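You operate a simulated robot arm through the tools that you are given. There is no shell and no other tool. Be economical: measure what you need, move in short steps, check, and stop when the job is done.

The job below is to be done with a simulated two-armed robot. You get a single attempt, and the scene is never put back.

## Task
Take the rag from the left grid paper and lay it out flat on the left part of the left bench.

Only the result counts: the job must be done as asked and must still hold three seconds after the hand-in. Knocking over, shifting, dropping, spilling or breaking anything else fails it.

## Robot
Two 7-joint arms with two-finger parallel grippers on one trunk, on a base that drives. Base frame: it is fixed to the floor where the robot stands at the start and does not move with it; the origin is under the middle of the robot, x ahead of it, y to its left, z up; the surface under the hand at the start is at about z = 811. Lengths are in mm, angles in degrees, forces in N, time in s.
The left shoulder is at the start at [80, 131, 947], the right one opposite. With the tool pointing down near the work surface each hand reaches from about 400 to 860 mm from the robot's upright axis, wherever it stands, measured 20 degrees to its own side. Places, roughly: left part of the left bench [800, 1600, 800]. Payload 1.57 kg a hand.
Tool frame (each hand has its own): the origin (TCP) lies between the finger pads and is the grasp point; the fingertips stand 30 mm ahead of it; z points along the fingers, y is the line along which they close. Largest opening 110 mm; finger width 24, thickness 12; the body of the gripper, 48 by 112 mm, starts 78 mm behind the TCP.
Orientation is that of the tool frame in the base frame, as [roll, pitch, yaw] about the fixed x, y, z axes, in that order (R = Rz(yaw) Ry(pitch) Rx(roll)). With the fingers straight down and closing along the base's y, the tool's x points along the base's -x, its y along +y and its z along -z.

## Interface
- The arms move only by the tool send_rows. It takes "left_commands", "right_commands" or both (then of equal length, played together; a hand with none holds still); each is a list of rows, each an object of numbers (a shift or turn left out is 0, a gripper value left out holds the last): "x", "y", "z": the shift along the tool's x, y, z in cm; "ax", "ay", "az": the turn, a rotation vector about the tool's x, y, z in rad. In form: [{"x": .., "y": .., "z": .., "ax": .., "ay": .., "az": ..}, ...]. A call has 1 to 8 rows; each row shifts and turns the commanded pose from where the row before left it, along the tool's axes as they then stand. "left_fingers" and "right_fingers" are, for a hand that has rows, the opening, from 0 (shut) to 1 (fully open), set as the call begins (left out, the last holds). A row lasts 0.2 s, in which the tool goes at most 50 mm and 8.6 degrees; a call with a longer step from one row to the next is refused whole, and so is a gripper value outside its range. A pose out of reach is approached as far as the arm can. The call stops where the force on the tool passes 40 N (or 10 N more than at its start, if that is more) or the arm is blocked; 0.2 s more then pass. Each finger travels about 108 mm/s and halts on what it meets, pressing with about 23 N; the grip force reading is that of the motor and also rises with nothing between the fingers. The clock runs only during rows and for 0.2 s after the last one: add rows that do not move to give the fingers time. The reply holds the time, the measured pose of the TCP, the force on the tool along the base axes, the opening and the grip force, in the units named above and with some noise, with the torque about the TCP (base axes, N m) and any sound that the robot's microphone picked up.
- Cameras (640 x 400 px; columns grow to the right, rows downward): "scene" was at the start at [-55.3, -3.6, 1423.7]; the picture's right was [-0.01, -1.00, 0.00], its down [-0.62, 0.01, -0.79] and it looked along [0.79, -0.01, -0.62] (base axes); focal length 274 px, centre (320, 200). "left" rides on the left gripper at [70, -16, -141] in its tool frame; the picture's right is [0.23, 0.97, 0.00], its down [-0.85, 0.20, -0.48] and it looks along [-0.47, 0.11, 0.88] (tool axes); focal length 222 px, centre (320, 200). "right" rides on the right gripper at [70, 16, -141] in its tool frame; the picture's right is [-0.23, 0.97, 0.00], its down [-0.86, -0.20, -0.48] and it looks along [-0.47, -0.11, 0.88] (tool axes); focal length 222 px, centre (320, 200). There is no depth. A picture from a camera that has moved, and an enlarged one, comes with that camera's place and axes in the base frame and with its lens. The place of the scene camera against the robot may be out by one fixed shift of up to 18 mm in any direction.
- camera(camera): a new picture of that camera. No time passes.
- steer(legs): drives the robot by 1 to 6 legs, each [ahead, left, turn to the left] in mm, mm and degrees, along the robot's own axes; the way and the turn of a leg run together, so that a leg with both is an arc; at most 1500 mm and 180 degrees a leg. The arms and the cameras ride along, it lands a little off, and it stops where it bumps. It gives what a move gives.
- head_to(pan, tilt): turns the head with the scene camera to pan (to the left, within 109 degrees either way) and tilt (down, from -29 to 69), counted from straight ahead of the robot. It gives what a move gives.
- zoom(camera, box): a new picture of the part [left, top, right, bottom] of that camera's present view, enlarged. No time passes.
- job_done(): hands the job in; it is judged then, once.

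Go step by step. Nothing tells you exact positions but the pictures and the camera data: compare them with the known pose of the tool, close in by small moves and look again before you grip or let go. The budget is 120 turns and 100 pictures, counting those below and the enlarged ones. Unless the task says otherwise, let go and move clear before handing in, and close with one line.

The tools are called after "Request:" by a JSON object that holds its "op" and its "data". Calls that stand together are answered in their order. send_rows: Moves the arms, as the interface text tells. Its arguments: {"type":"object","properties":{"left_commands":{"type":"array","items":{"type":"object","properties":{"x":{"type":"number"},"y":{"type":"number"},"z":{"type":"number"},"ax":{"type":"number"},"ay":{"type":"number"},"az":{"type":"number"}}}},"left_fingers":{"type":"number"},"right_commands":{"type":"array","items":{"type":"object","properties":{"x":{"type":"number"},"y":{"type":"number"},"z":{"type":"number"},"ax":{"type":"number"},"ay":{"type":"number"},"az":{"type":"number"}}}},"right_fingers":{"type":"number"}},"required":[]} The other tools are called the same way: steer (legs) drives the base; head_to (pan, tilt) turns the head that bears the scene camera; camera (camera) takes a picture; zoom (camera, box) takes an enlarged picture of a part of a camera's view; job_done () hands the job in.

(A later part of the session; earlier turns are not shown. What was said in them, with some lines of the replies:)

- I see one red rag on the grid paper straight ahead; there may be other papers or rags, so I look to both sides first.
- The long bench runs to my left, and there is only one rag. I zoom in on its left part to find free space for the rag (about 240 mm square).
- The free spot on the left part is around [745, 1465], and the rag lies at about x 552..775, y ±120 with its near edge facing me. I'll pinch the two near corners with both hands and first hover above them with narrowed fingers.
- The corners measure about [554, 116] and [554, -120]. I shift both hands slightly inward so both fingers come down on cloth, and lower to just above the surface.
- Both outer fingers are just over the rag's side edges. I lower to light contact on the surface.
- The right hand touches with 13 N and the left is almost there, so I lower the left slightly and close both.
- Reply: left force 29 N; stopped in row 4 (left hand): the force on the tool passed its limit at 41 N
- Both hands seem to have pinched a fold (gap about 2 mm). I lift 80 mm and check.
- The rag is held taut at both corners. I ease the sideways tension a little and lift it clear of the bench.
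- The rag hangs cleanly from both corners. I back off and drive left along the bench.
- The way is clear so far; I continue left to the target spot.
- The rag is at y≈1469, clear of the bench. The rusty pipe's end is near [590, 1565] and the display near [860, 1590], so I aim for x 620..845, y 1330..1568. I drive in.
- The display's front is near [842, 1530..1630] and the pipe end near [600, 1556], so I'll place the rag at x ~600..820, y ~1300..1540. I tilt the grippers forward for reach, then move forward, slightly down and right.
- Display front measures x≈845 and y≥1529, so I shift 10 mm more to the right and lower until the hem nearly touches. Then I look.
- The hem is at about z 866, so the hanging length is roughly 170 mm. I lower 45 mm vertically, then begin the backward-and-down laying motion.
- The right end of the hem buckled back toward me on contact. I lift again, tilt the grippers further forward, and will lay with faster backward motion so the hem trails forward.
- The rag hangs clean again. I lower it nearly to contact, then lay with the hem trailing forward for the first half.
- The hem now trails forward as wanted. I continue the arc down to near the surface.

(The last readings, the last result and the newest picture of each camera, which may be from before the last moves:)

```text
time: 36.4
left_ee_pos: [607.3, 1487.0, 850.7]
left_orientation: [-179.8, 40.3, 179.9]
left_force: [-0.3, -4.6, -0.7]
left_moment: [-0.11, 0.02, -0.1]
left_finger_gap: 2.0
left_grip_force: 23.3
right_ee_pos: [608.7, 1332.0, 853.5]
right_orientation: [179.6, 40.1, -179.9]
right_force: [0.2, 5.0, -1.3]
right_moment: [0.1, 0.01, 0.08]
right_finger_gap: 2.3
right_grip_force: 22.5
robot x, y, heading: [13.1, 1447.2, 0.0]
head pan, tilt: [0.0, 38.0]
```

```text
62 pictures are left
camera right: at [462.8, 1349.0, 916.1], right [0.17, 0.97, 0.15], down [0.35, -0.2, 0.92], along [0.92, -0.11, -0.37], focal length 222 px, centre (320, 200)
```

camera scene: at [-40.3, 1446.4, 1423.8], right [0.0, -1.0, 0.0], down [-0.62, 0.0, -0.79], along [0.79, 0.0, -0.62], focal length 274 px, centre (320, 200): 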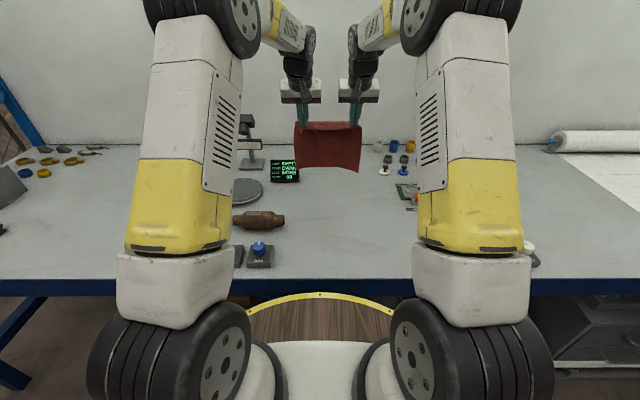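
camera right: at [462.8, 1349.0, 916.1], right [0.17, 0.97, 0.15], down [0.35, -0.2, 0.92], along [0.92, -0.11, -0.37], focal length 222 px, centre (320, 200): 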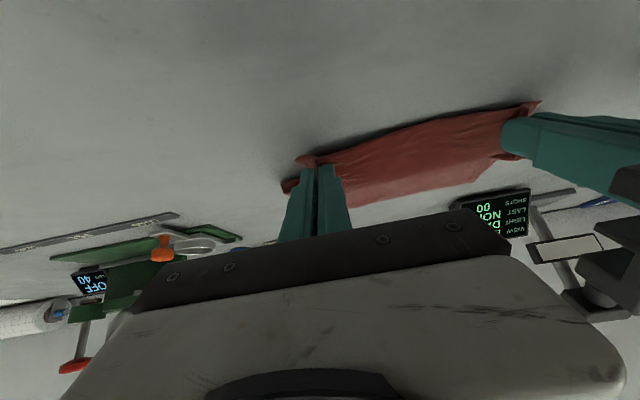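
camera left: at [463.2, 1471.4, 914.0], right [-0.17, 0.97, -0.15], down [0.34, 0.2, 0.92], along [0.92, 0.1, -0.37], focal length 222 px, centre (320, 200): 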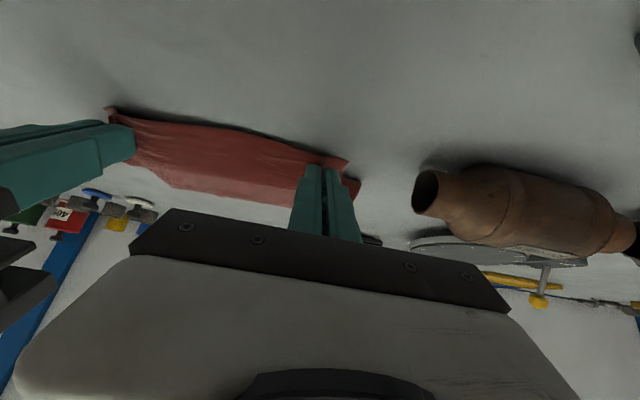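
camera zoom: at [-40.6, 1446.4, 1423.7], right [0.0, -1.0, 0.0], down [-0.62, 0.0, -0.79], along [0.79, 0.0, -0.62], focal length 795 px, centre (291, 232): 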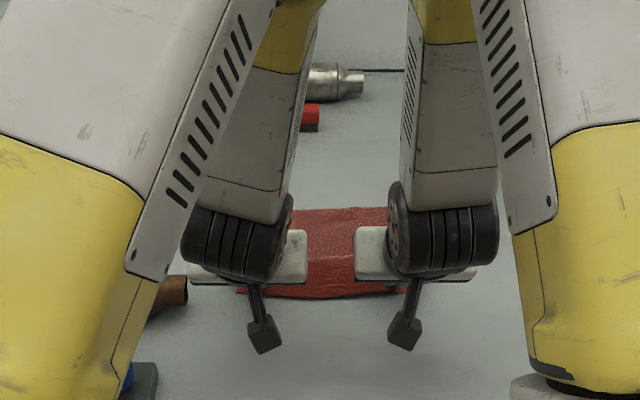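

The rag lies flat with its far edge near x 791 and near edge near x 618. I rotate the grippers upright about their fingertips, then lower to the surface.

Request:
{"op": "send_rows", "data": {"left_commands": [{"x": -0.42, "ay": 0.14}, {"x": -0.42, "ay": 0.14}, {"x": -0.42, "ay": 0.14}, {"x": -0.42, "ay": 0.14}, {"x": -0.42, "ay": 0.14}, {}], "right_commands": [{"x": -0.42, "ay": 0.14}, {"x": -0.42, "ay": 0.14}, {"x": -0.42, "ay": 0.14}, {"x": -0.42, "ay": 0.14}, {"x": -0.42, "ay": 0.14}, {}]}}

Request:
{"op": "camera", "data": {"camera": "left"}}

Request:
{"op": "camera", "data": {"camera": "right"}}

```text
time: 37.8
left_ee_pos: [630.6, 1488.4, 857.2]
left_orientation: [-179.7, 0.2, 179.6]
left_force: [0.4, -2.2, 0.0]
left_moment: [-0.02, -0.02, 0.03]
left_finger_gap: 2.0
left_grip_force: 23.7
right_ee_pos: [627.2, 1333.3, 861.7]
right_orientation: [179.9, 0.0, -180.0]
right_force: [0.3, 2.0, 0.2]
right_moment: [0.05, -0.01, 0.0]
right_finger_gap: 2.1
right_grip_force: 22.9
robot x, y, heading: [17.6, 1446.4, 0.1]
head pan, tilt: [0.0, 38.0]
```

```text
61 pictures are left
camera left: at [560.2, 1470.9, 1000.3], right [-0.22, 0.97, 0.0], down [0.85, 0.2, 0.48], along [0.47, 0.1, -0.88], focal length 222 px, centre (320, 200)
```

left: 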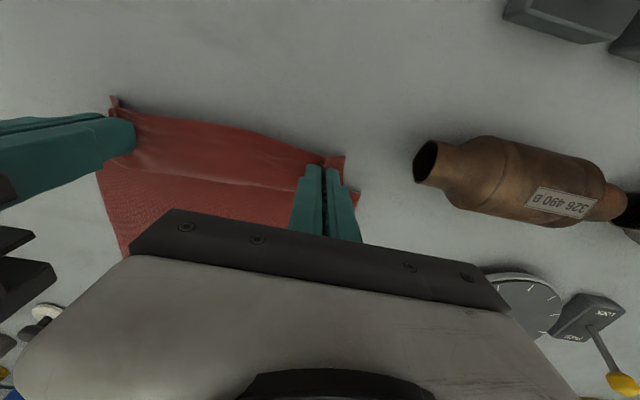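

```text
60 pictures are left
camera right: at [556.8, 1349.7, 1001.3], right [0.23, 0.97, 0.0], down [0.86, -0.2, 0.48], along [0.47, -0.11, -0.88], focal length 222 px, centre (320, 200)
```

right: 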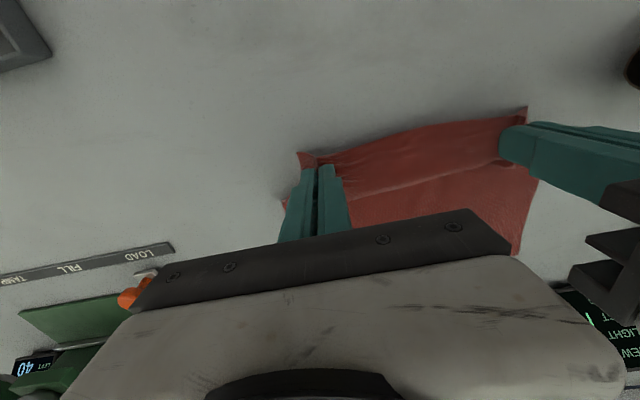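

Near the hands the rag still rises to the fingertips. I pull back a little while lowering to the surface.

Request:
{"op": "send_rows", "data": {"left_commands": [{"x": 0.5, "z": 0.5}, {"x": 0.5, "z": 0.5}, {"z": 0.3}, {}], "right_commands": [{"x": 0.4, "z": 0.7}, {"x": 0.4, "z": 0.7}, {"z": 0.3}, {}]}}

```text
time: 38.8
left_ee_pos: [619.6, 1487.5, 844.9]
left_orientation: [-179.8, 0.3, 179.6]
left_force: [0.4, -0.8, 0.5]
left_moment: [0.04, 0.01, 0.01]
left_finger_gap: 2.0
left_grip_force: 22.7
right_ee_pos: [619.3, 1334.8, 842.2]
right_orientation: [179.8, -0.1, -179.9]
right_force: [1.0, -0.1, -0.1]
right_moment: [-0.03, 0.01, 0.01]
right_finger_gap: 2.3
right_grip_force: 23.1
robot x, y, heading: [15.2, 1450.3, -0.3]
head pan, tilt: [0.0, 38.0]
```

No contact yet. I spread the hands slightly, lower a bit more, then open the fingers gently to the earlier width.

Request:
{"op": "send_rows", "data": {"left_commands": [{"y": 0.3, "z": 0.25}, {"z": 0.1}, {}], "right_commands": [{"y": -0.3, "z": 0.1}, {"z": 0.05}, {}]}}

Request:
{"op": "send_rows", "data": {"left_commands": [{}, {}, {}], "right_commands": [{}, {}, {}], "left_fingers": 0.32, "right_fingers": 0.32}}

Request:
{"op": "camera", "data": {"camera": "left"}}

Request:
{"op": "camera", "data": {"camera": "right"}}

```text
time: 39.6
left_ee_pos: [620.2, 1488.6, 842.5]
left_orientation: [-179.6, 0.1, 179.7]
left_force: [0.0, -10.9, 0.3]
left_moment: [-0.35, -0.04, 0.06]
left_finger_gap: 2.5
left_grip_force: 23.3
right_ee_pos: [618.1, 1331.4, 841.4]
right_orientation: [179.8, 0.1, -180.0]
right_force: [-0.2, 11.1, -0.7]
right_moment: [0.35, -0.01, 0.01]
right_finger_gap: 2.5
right_grip_force: 23.1
robot x, y, heading: [13.7, 1448.8, -0.3]
head pan, tilt: [0.0, 38.0]
```

```text
time: 40.4
left_ee_pos: [619.6, 1491.6, 841.7]
left_orientation: [-179.8, 0.2, 179.7]
left_force: [0.4, 0.1, 0.0]
left_moment: [0.04, -0.01, 0.04]
left_finger_gap: 35.2
left_grip_force: 0.1
right_ee_pos: [617.8, 1330.7, 843.3]
right_orientation: [179.8, 0.0, 180.0]
right_force: [0.4, 0.3, 0.1]
right_moment: [-0.01, -0.01, 0.01]
right_finger_gap: 35.1
right_grip_force: 0.2
robot x, y, heading: [15.8, 1452.0, 0.0]
head pan, tilt: [0.0, 38.0]
```

```text
59 pictures are left
camera left: at [549.9, 1474.2, 983.9], right [-0.22, 0.97, 0.0], down [0.85, 0.2, 0.48], along [0.47, 0.1, -0.88], focal length 222 px, centre (320, 200)
```

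left: 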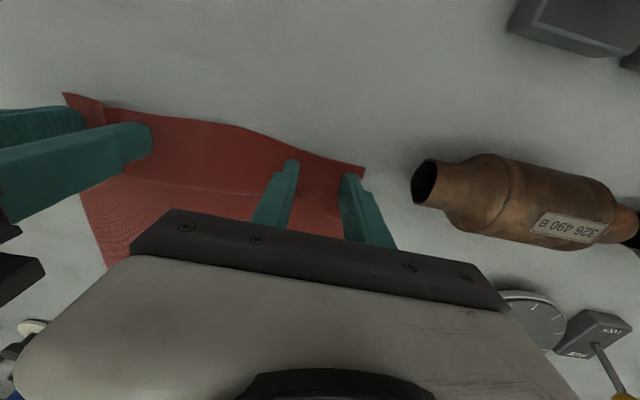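

```text
58 pictures are left
camera right: at [547.4, 1346.8, 982.9], right [0.23, 0.97, 0.0], down [0.85, -0.2, 0.48], along [0.47, -0.11, -0.88], focal length 222 px, centre (320, 200)
```

right: 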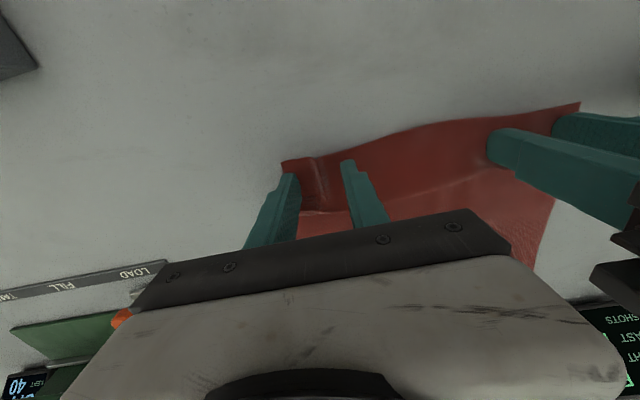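

The rag is released; only a small ridge remains on the right. I lift both hands straight up and look.

Request:
{"op": "send_rows", "data": {"left_commands": [{"z": -1.5}, {"z": -4}, {"z": -4}, {"z": -4.5}, {"z": -4.5}, {}], "right_commands": [{"z": -1.5}, {"z": -4}, {"z": -4}, {"z": -4.5}, {"z": -4.5}, {}]}}

Request:
{"op": "camera", "data": {"camera": "left"}}

Request:
{"op": "camera", "data": {"camera": "right"}}

Request:
{"op": "zoom", "data": {"camera": "scene", "box": [220, 120, 440, 258]}}

```text
time: 41.8
left_ee_pos: [620.5, 1491.7, 1023.3]
left_orientation: [-179.8, 0.2, 179.7]
left_force: [0.4, 0.5, -0.9]
left_moment: [0.01, 0.01, 0.03]
left_finger_gap: 35.2
left_grip_force: 0.1
right_ee_pos: [615.1, 1329.3, 1026.6]
right_orientation: [179.8, -0.1, -179.9]
right_force: [0.3, 0.7, 0.4]
right_moment: [0.01, -0.01, -0.03]
right_finger_gap: 35.3
right_grip_force: 0.1
robot x, y, heading: [17.2, 1448.2, -0.2]
head pan, tilt: [0.0, 38.0]
```

```text
57 pictures are left
camera left: at [549.7, 1474.5, 1167.0], right [-0.22, 0.97, 0.0], down [0.85, 0.2, 0.48], along [0.47, 0.1, -0.88], focal length 222 px, centre (320, 200)
```

left: 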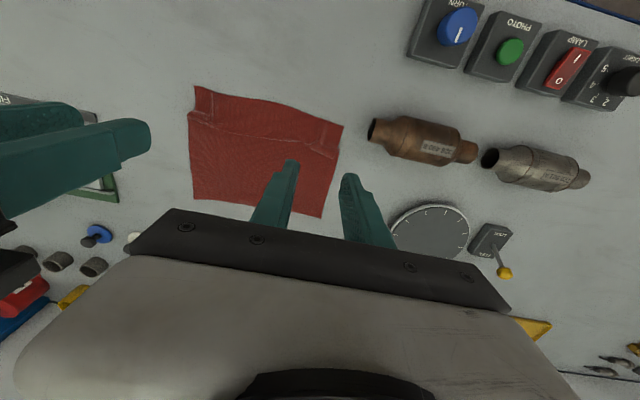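

```text
56 pictures are left
camera right: at [544.8, 1346.7, 1166.4], right [0.23, 0.97, 0.0], down [0.86, -0.2, 0.48], along [0.47, -0.11, -0.88], focal length 222 px, centre (320, 200)
```

right: 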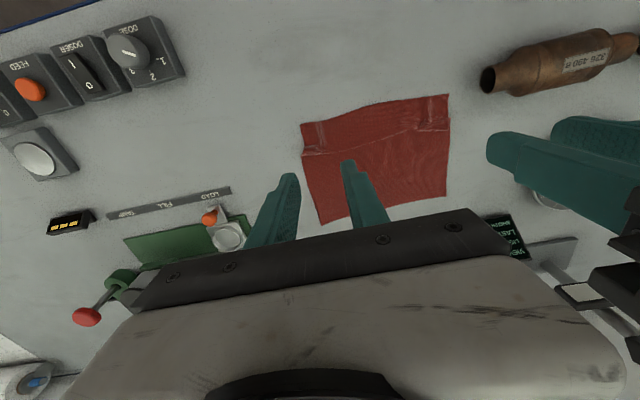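

```text
2.90 times, centred on (330, 189) of scene
camera zoom: at [-40.5, 1446.4, 1423.7], right [0.0, -1.0, 0.0], down [-0.62, 0.0, -0.79], along [0.79, 0.0, -0.62], focal length 795 px, centre (291, 232)
```

zoom: 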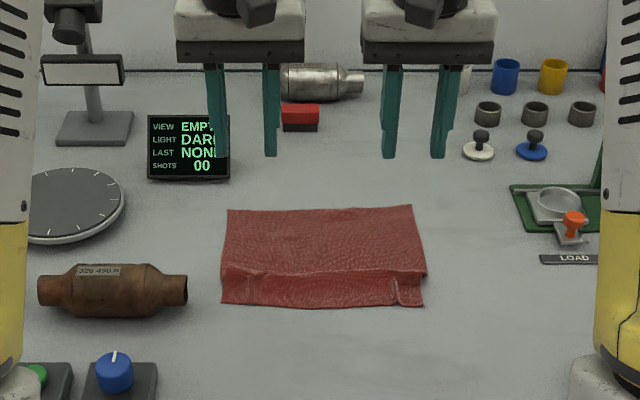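

The rag is nearly flat but a ridge runs parallel to the near edge, and its length seems about 35 mm short, so there may be an overlap. I zoom in.

Request:
{"op": "zoom", "data": {"camera": "scene", "box": [290, 180, 374, 233]}}

Request:
{"op": "zoom", "data": {"camera": "left", "box": [170, 70, 370, 225]}}

```text
7.55 times, centred on (332, 206) of scene
camera zoom: at [-40.5, 1446.4, 1423.7], right [0.0, -1.0, 0.0], down [-0.62, 0.0, -0.79], along [0.79, 0.0, -0.62], focal length 2071 px, centre (229, 151)
```

zoom: 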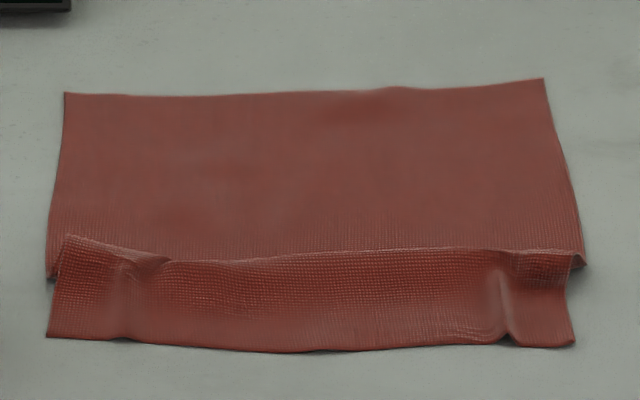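

```text
2.58 times, centred on (270, 148) of left
camera zoom: at [549.7, 1474.5, 1167.0], right [-0.22, 0.97, 0.0], down [0.85, 0.2, 0.48], along [0.47, 0.1, -0.88], focal length 573 px, centre (449, 336)
```

zoom: 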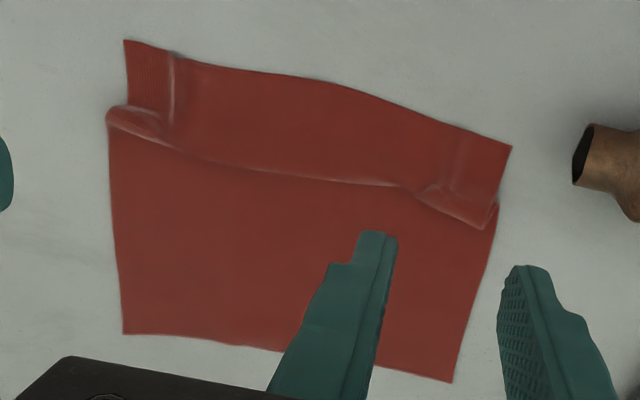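

A Z-fold runs across the near strip with about 35–40 mm overlapped. I'll press the fingertips on the near strip and drag it back toward me to pull it out.

Request:
{"op": "send_rows", "data": {"left_commands": [{"x": 0.2, "y": -0.3, "z": 4.4}, {"z": 4.4}, {"z": 4.4}, {"z": 4.2}, {}], "right_commands": [{"x": -0.2, "y": 0.2, "z": 4.5}, {"z": 4.5}, {"z": 4.5}, {"z": 4.2}, {}]}}

Request:
{"op": "send_rows", "data": {"left_commands": [{"z": 0.3}, {"z": 0.2}, {}], "right_commands": [{"z": 0.3}, {"z": 0.2}, {}]}}

```text
time: 43.0
left_ee_pos: [616.0, 1489.7, 851.8]
left_orientation: [-179.9, 0.2, 179.8]
left_force: [0.0, 0.5, 0.8]
left_moment: [0.03, -0.01, -0.02]
left_finger_gap: 35.4
left_grip_force: 0.0
right_ee_pos: [617.0, 1331.4, 849.9]
right_orientation: [179.7, 0.1, -179.9]
right_force: [0.1, -0.4, -0.7]
right_moment: [-0.04, -0.03, -0.01]
right_finger_gap: 35.3
right_grip_force: 0.0
robot x, y, heading: [13.6, 1449.7, -0.0]
head pan, tilt: [0.0, 38.0]
```

```text
time: 43.8
left_ee_pos: [618.0, 1489.3, 848.8]
left_orientation: [-179.9, 0.2, 179.6]
left_force: [0.4, 0.0, -0.1]
left_moment: [-0.04, -0.02, -0.02]
left_finger_gap: 35.1
left_grip_force: 0.2
right_ee_pos: [618.2, 1331.1, 846.2]
right_orientation: [179.7, 0.0, 179.9]
right_force: [1.3, 0.8, 0.3]
right_moment: [0.01, 0.02, 0.02]
right_finger_gap: 35.1
right_grip_force: 0.1
robot x, y, heading: [12.3, 1449.7, -0.3]
head pan, tilt: [0.0, 38.0]
```

Request:
{"op": "send_rows", "data": {"left_commands": [{"z": 0.3}, {"z": 0.1}, {}], "right_commands": [{"z": 0.2}, {"z": 0.1}, {}]}}

```text
time: 44.6
left_ee_pos: [617.8, 1488.4, 843.3]
left_orientation: [-179.8, 0.2, 179.7]
left_force: [-0.3, -0.5, 0.1]
left_moment: [0.01, -0.01, -0.03]
left_finger_gap: 35.2
left_grip_force: 0.1
right_ee_pos: [620.0, 1330.2, 842.8]
right_orientation: [179.8, 0.0, -179.9]
right_force: [0.6, -0.3, 1.0]
right_moment: [0.0, -0.01, -0.02]
right_finger_gap: 35.1
right_grip_force: 0.1
robot x, y, heading: [11.4, 1446.7, -0.2]
head pan, tilt: [0.0, 38.0]
```

The tips are nearly touching; I step down a little more.

Request:
{"op": "send_rows", "data": {"left_commands": [{"z": 0.15}, {"z": 0.1}, {}], "right_commands": [{"z": 0.15}, {"z": 0.1}, {}]}}

```text
time: 45.4
left_ee_pos: [616.5, 1487.6, 840.8]
left_orientation: [-179.8, 0.3, 179.8]
left_force: [1.4, 0.9, 5.6]
left_moment: [0.11, -0.01, -0.01]
left_finger_gap: 35.2
left_grip_force: 0.0
right_ee_pos: [619.0, 1330.0, 841.9]
right_orientation: [179.8, 0.3, -179.9]
right_force: [-4.1, -3.3, 29.2]
right_moment: [-0.52, 0.28, -0.1]
right_finger_gap: 35.7
right_grip_force: 0.4
robot x, y, heading: [15.0, 1446.3, -0.2]
head pan, tilt: [0.0, 38.0]
```

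Contact is made (left 6 N, right 29 N). I balance the pressure and drag back 25 mm.

Request:
{"op": "send_rows", "data": {"left_commands": [{"z": 0.07}, {"x": 0.5}, {"x": 0.5}, {"x": 0.5}, {"x": 0.5}, {"x": 0.5}], "right_commands": [{"z": -0.1}, {"x": 0.5}, {"x": 0.5}, {"x": 0.5}, {"x": 0.5}, {"x": 0.5}]}}

Request:
{"op": "camera", "data": {"camera": "left"}}

Request:
{"op": "camera", "data": {"camera": "right"}}

```text
time: 46.8
left_ee_pos: [591.9, 1489.3, 841.2]
left_orientation: [-179.8, 0.3, 179.8]
left_force: [4.2, -0.4, 24.1]
left_moment: [0.38, -0.03, -0.07]
left_finger_gap: 35.0
left_grip_force: 0.1
right_ee_pos: [591.9, 1330.8, 841.5]
right_orientation: [179.8, 0.1, -180.0]
right_force: [3.3, 0.2, 19.7]
right_moment: [-0.31, -0.05, 0.03]
right_finger_gap: 34.8
right_grip_force: 0.1
robot x, y, heading: [14.0, 1447.0, 0.2]
head pan, tilt: [0.0, 38.0]
```

```text
52 pictures are left
camera left: at [521.1, 1472.0, 983.1], right [-0.22, 0.97, -0.01], down [0.85, 0.2, 0.48], along [0.47, 0.1, -0.88], focal length 222 px, centre (320, 200)
```

left: 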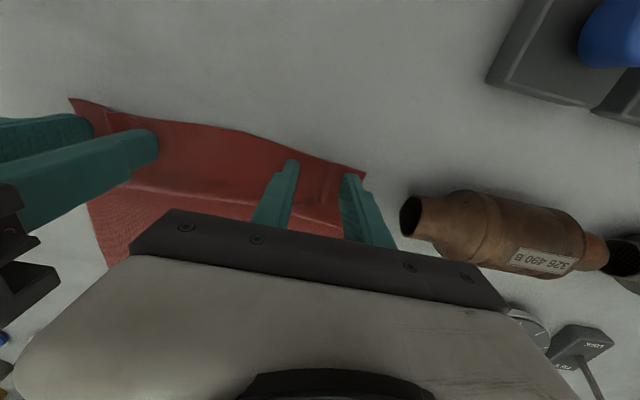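

```text
51 pictures are left
camera right: at [523.0, 1348.1, 981.8], right [0.23, 0.97, 0.0], down [0.85, -0.2, 0.48], along [0.47, -0.11, -0.88], focal length 222 px, centre (320, 200)
```

right: 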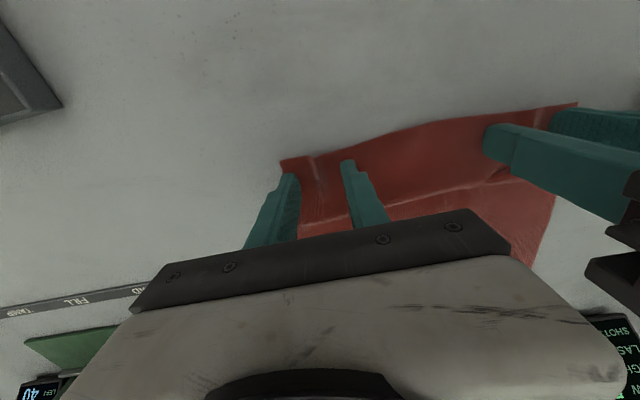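

The strip moves with the fingers. I drag 15 mm more, open the fingers a bit to spread the ridges, lift and look.

Request:
{"op": "send_rows", "data": {"left_commands": [{"x": 0.5}, {"x": 0.5}, {"x": 0.5}, {}], "right_commands": [{"x": 0.5}, {"x": 0.5}, {"x": 0.5}, {}]}}

Request:
{"op": "send_rows", "data": {"left_commands": [{}, {}, {"z": -1.5}, {"z": -4}, {"z": -4}, {"z": -4.5}, {"z": -4.5}, {}], "right_commands": [{}, {}, {"z": -1.5}, {"z": -4}, {"z": -4}, {"z": -4.5}, {"z": -4.5}, {}], "left_fingers": 0.36, "right_fingers": 0.42}}

Request:
{"op": "zoom", "data": {"camera": "scene", "box": [280, 175, 384, 240]}}

Request:
{"op": "zoom", "data": {"camera": "left", "box": [150, 60, 390, 240]}}

Request:
{"op": "zoom", "data": {"camera": "right", "box": [250, 60, 490, 240]}}

```text
time: 47.8
left_ee_pos: [578.2, 1487.7, 841.8]
left_orientation: [-179.7, 0.2, 179.8]
left_force: [4.3, -0.7, 18.7]
left_moment: [0.27, -0.01, -0.07]
left_finger_gap: 34.7
left_grip_force: 0.0
right_ee_pos: [579.1, 1331.8, 841.0]
right_orientation: [179.8, 0.0, -179.8]
right_force: [3.6, 0.4, 23.6]
right_moment: [-0.33, -0.07, 0.07]
right_finger_gap: 35.2
right_grip_force: 0.7
robot x, y, heading: [19.0, 1450.4, -0.0]
head pan, tilt: [0.0, 38.0]
```

```text
time: 49.6
left_ee_pos: [576.6, 1487.6, 1023.9]
left_orientation: [-179.7, 0.2, 179.7]
left_force: [-0.4, -0.3, -0.1]
left_moment: [0.01, 0.04, 0.01]
left_finger_gap: 39.5
left_grip_force: 0.2
right_ee_pos: [580.9, 1329.5, 1024.2]
right_orientation: [179.9, 0.0, -179.9]
right_force: [0.3, 0.1, -0.1]
right_moment: [-0.03, -0.02, -0.03]
right_finger_gap: 45.8
right_grip_force: 0.1
robot x, y, heading: [16.0, 1448.2, -0.1]
head pan, tilt: [0.0, 38.0]
```

```text
6.15 times, centred on (332, 208) of scene
camera zoom: at [-40.5, 1446.4, 1423.7], right [0.0, -1.0, 0.0], down [-0.62, 0.0, -0.79], along [0.79, 0.0, -0.62], focal length 1689 px, centre (246, 154)
```

zoom: 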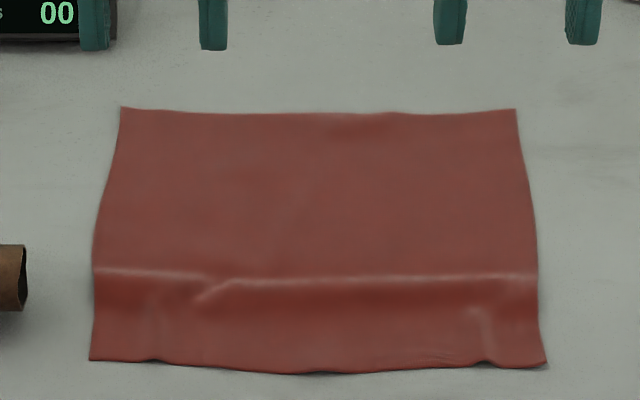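

```text
2.22 times, centred on (270, 150) of left
camera zoom: at [505.9, 1471.5, 1166.3], right [-0.22, 0.97, 0.0], down [0.85, 0.2, 0.48], along [0.47, 0.1, -0.88], focal length 494 px, centre (431, 311)
```

zoom: 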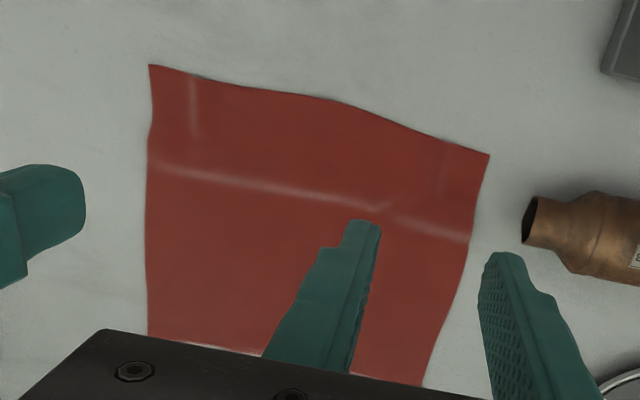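

```text
2.22 times, centred on (370, 150) of right
camera zoom: at [510.4, 1346.2, 1164.7], right [0.23, 0.97, 0.0], down [0.86, -0.2, 0.48], along [0.47, -0.11, -0.88], focal length 494 px, centre (209, 311)
```

zoom: 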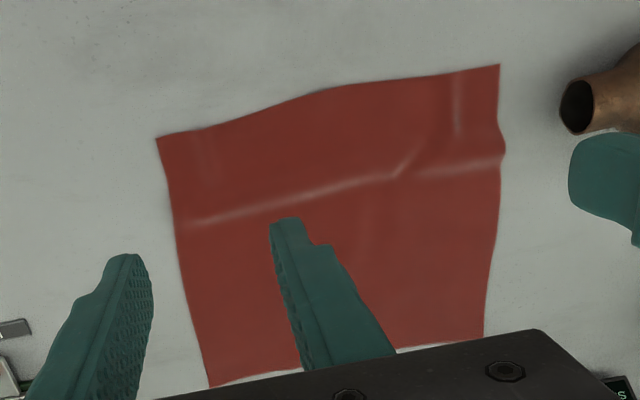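

The overlap is gone; only a low crease remains. I repeat the press and drag back another 12 mm.

Request:
{"op": "send_rows", "data": {"left_commands": [{"z": 4.5}, {"z": 4.5}, {"z": 4}, {"z": 3.5}, {"z": 1.5}, {"z": 0.5}, {}], "right_commands": [{"z": 4.5}, {"z": 4.5}, {"z": 4}, {"z": 3.5}, {"z": 1.5}, {"z": 0.5}, {}]}}

Request:
{"op": "send_rows", "data": {"left_commands": [{"x": 0.4}, {"x": 0.4}, {"x": 0.4}, {}], "right_commands": [{"x": 0.4}, {"x": 0.4}, {"x": 0.4}, {}]}}

Request:
{"op": "send_rows", "data": {"left_commands": [{}, {}, {"z": -1.5}, {"z": -4}, {"z": -4}, {"z": -4.5}, {"z": -4.5}, {}], "right_commands": [{}, {}, {"z": -1.5}, {"z": -4}, {"z": -4}, {"z": -4.5}, {"z": -4.5}, {}], "left_fingers": 0.42, "right_fingers": 0.48}}

Request:
{"op": "zoom", "data": {"camera": "scene", "box": [280, 175, 384, 240]}}

Request:
{"op": "zoom", "data": {"camera": "left", "box": [150, 60, 390, 240]}}

```text
time: 51.2
left_ee_pos: [576.7, 1485.7, 841.4]
left_orientation: [-179.8, 0.3, 179.6]
left_force: [-0.5, -0.3, 8.2]
left_moment: [0.17, 0.01, -0.03]
left_finger_gap: 39.5
left_grip_force: 0.0
right_ee_pos: [580.7, 1331.9, 841.1]
right_orientation: [179.8, 0.0, -179.9]
right_force: [0.1, -0.4, 7.2]
right_moment: [-0.19, 0.0, 0.01]
right_finger_gap: 46.2
right_grip_force: 0.5
robot x, y, heading: [14.7, 1447.1, -0.2]
head pan, tilt: [0.0, 38.0]
```

```text
time: 52.2
left_ee_pos: [564.8, 1488.0, 840.7]
left_orientation: [-179.8, 0.3, 179.8]
left_force: [2.7, -0.4, 10.6]
left_moment: [0.22, -0.02, -0.04]
left_finger_gap: 39.3
left_grip_force: 0.1
right_ee_pos: [568.8, 1332.6, 840.6]
right_orientation: [179.8, 0.1, -180.0]
right_force: [0.5, -0.1, 7.7]
right_moment: [-0.17, -0.02, 0.02]
right_finger_gap: 46.2
right_grip_force: 0.2
robot x, y, heading: [17.3, 1447.2, -0.2]
head pan, tilt: [0.0, 38.0]
```

```text
time: 54.0
left_ee_pos: [565.5, 1485.7, 1026.7]
left_orientation: [-179.7, 0.2, 179.7]
left_force: [-0.7, -0.3, 0.6]
left_moment: [0.02, 0.02, 0.02]
left_finger_gap: 46.2
left_grip_force: 0.0
right_ee_pos: [567.4, 1333.3, 1025.9]
right_orientation: [179.8, 0.0, -179.9]
right_force: [-0.3, -0.5, -0.3]
right_moment: [0.0, 0.0, -0.01]
right_finger_gap: 52.8
right_grip_force: 0.0
robot x, y, heading: [15.0, 1448.3, -0.0]
head pan, tilt: [0.0, 38.0]
```

```text
6.15 times, centred on (332, 208) of scene
camera zoom: at [-40.5, 1446.4, 1423.7], right [0.0, -1.0, 0.0], down [-0.62, 0.0, -0.79], along [0.79, 0.0, -0.62], focal length 1689 px, centre (246, 154)
```

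zoom: 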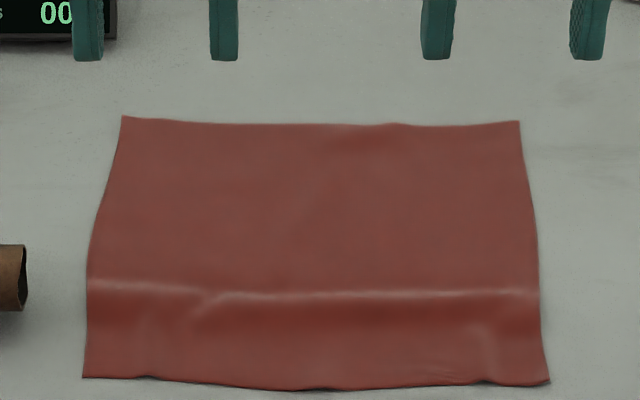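

```text
2.22 times, centred on (270, 150) of left
camera zoom: at [495.4, 1470.1, 1168.1], right [-0.22, 0.97, 0.0], down [0.85, 0.2, 0.48], along [0.47, 0.1, -0.88], focal length 494 px, centre (431, 311)
```

zoom: 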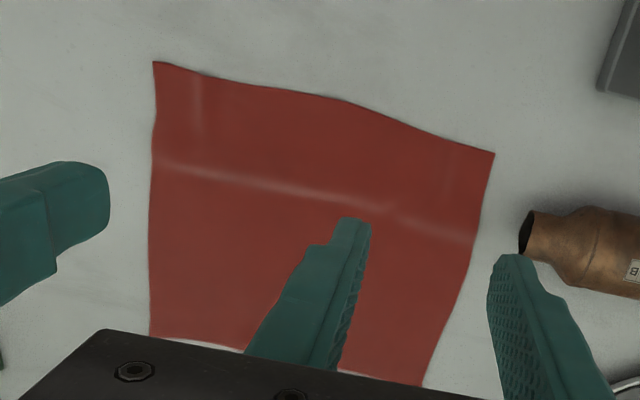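

The rag is at full length now, with only a very low crease left at x≈618. I press on the crease once to flatten it.

Request:
{"op": "send_rows", "data": {"left_commands": [{"x": -4.5}, {"x": -0.7, "z": 4.5}, {"z": 4.5}, {"z": 4}, {"z": 3.5}, {"z": 1.3}, {"z": 0.6}, {}], "right_commands": [{"x": -4.5}, {"x": -0.5, "z": 4.5}, {"z": 4.5}, {"z": 4}, {"z": 3.5}, {"z": 1.3}, {"z": 0.6}, {}], "left_fingers": 0.6, "right_fingers": 0.6}}

Request:
{"op": "send_rows", "data": {"left_commands": [{}, {}, {"z": -1.5}, {"z": -4}, {"z": -4}, {"z": -4.5}, {"z": -4.5}, {}], "right_commands": [{}, {}, {"z": -1.5}, {"z": -4}, {"z": -4}, {"z": -4.5}, {"z": -4.5}, {}]}}

Request:
{"op": "zoom", "data": {"camera": "scene", "box": [280, 175, 384, 240]}}

Request:
{"op": "camera", "data": {"camera": "scene"}}

```text
time: 55.8
left_ee_pos: [619.8, 1490.0, 843.5]
left_orientation: [-179.7, 0.2, 179.6]
left_force: [0.0, -0.9, 0.0]
left_moment: [-0.04, -0.01, 0.01]
left_finger_gap: 66.1
left_grip_force: 0.0
right_ee_pos: [618.4, 1331.3, 840.6]
right_orientation: [179.7, 0.0, 179.9]
right_force: [-1.1, 1.1, 10.4]
right_moment: [-0.3, 0.07, -0.04]
right_finger_gap: 65.9
right_grip_force: 0.1
robot x, y, heading: [12.6, 1448.0, -0.5]
head pan, tilt: [0.0, 38.0]
```

```text
time: 57.6
left_ee_pos: [616.8, 1486.5, 1026.3]
left_orientation: [-179.9, 0.3, 179.7]
left_force: [0.0, -1.3, -0.3]
left_moment: [0.03, -0.02, -0.02]
left_finger_gap: 66.0
left_grip_force: 0.1
right_ee_pos: [618.0, 1333.0, 1025.2]
right_orientation: [179.8, 0.0, -179.9]
right_force: [1.1, 0.3, 0.8]
right_moment: [-0.01, -0.01, 0.02]
right_finger_gap: 66.1
right_grip_force: 0.1
robot x, y, heading: [16.3, 1447.9, -0.1]
head pan, tilt: [0.0, 38.0]
```

```text
6.15 times, centred on (332, 208) of scene
camera zoom: at [-40.5, 1446.4, 1423.7], right [0.0, -1.0, 0.0], down [-0.62, 0.0, -0.79], along [0.79, 0.0, -0.62], focal length 1689 px, centre (246, 154)
```

zoom: 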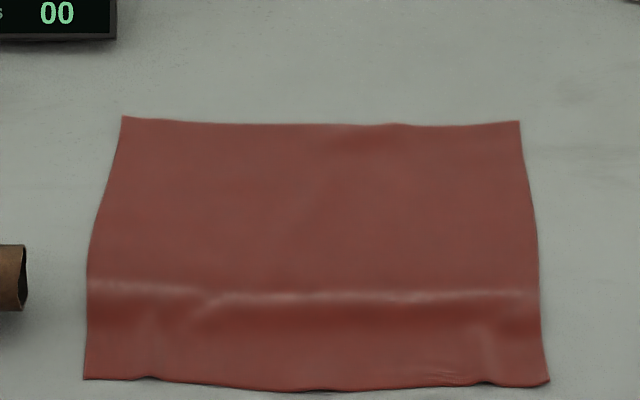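

```text
44 pictures are left
camera scene: at [-40.5, 1446.4, 1423.7], right [0.0, -1.0, 0.0], down [-0.62, 0.0, -0.79], along [0.79, 0.0, -0.62], focal length 274 px, centre (320, 200)
```

scene: 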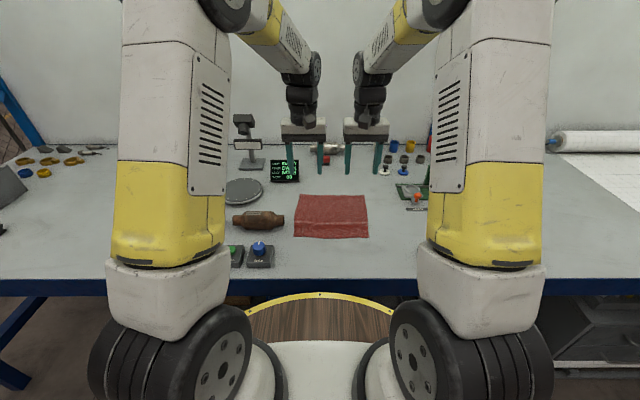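

The rag lies flat at about x 556..775, y 1300..1525 on the left part of the bench. Nothing around it appears to have moved, and both hands are clear above it, so I hand in.

Request:
{"op": "job_done", "data": {}}

```text
The job is handed in.
```

The rag is off the grid paper and spread out on the left part of the left bench, at about x 556–775, y 1300–1525. It is at its full length again, but a low crease a few millimetres high still runs across it near the front edge. Both hands are clear, and in the last pictures nothing else had moved.
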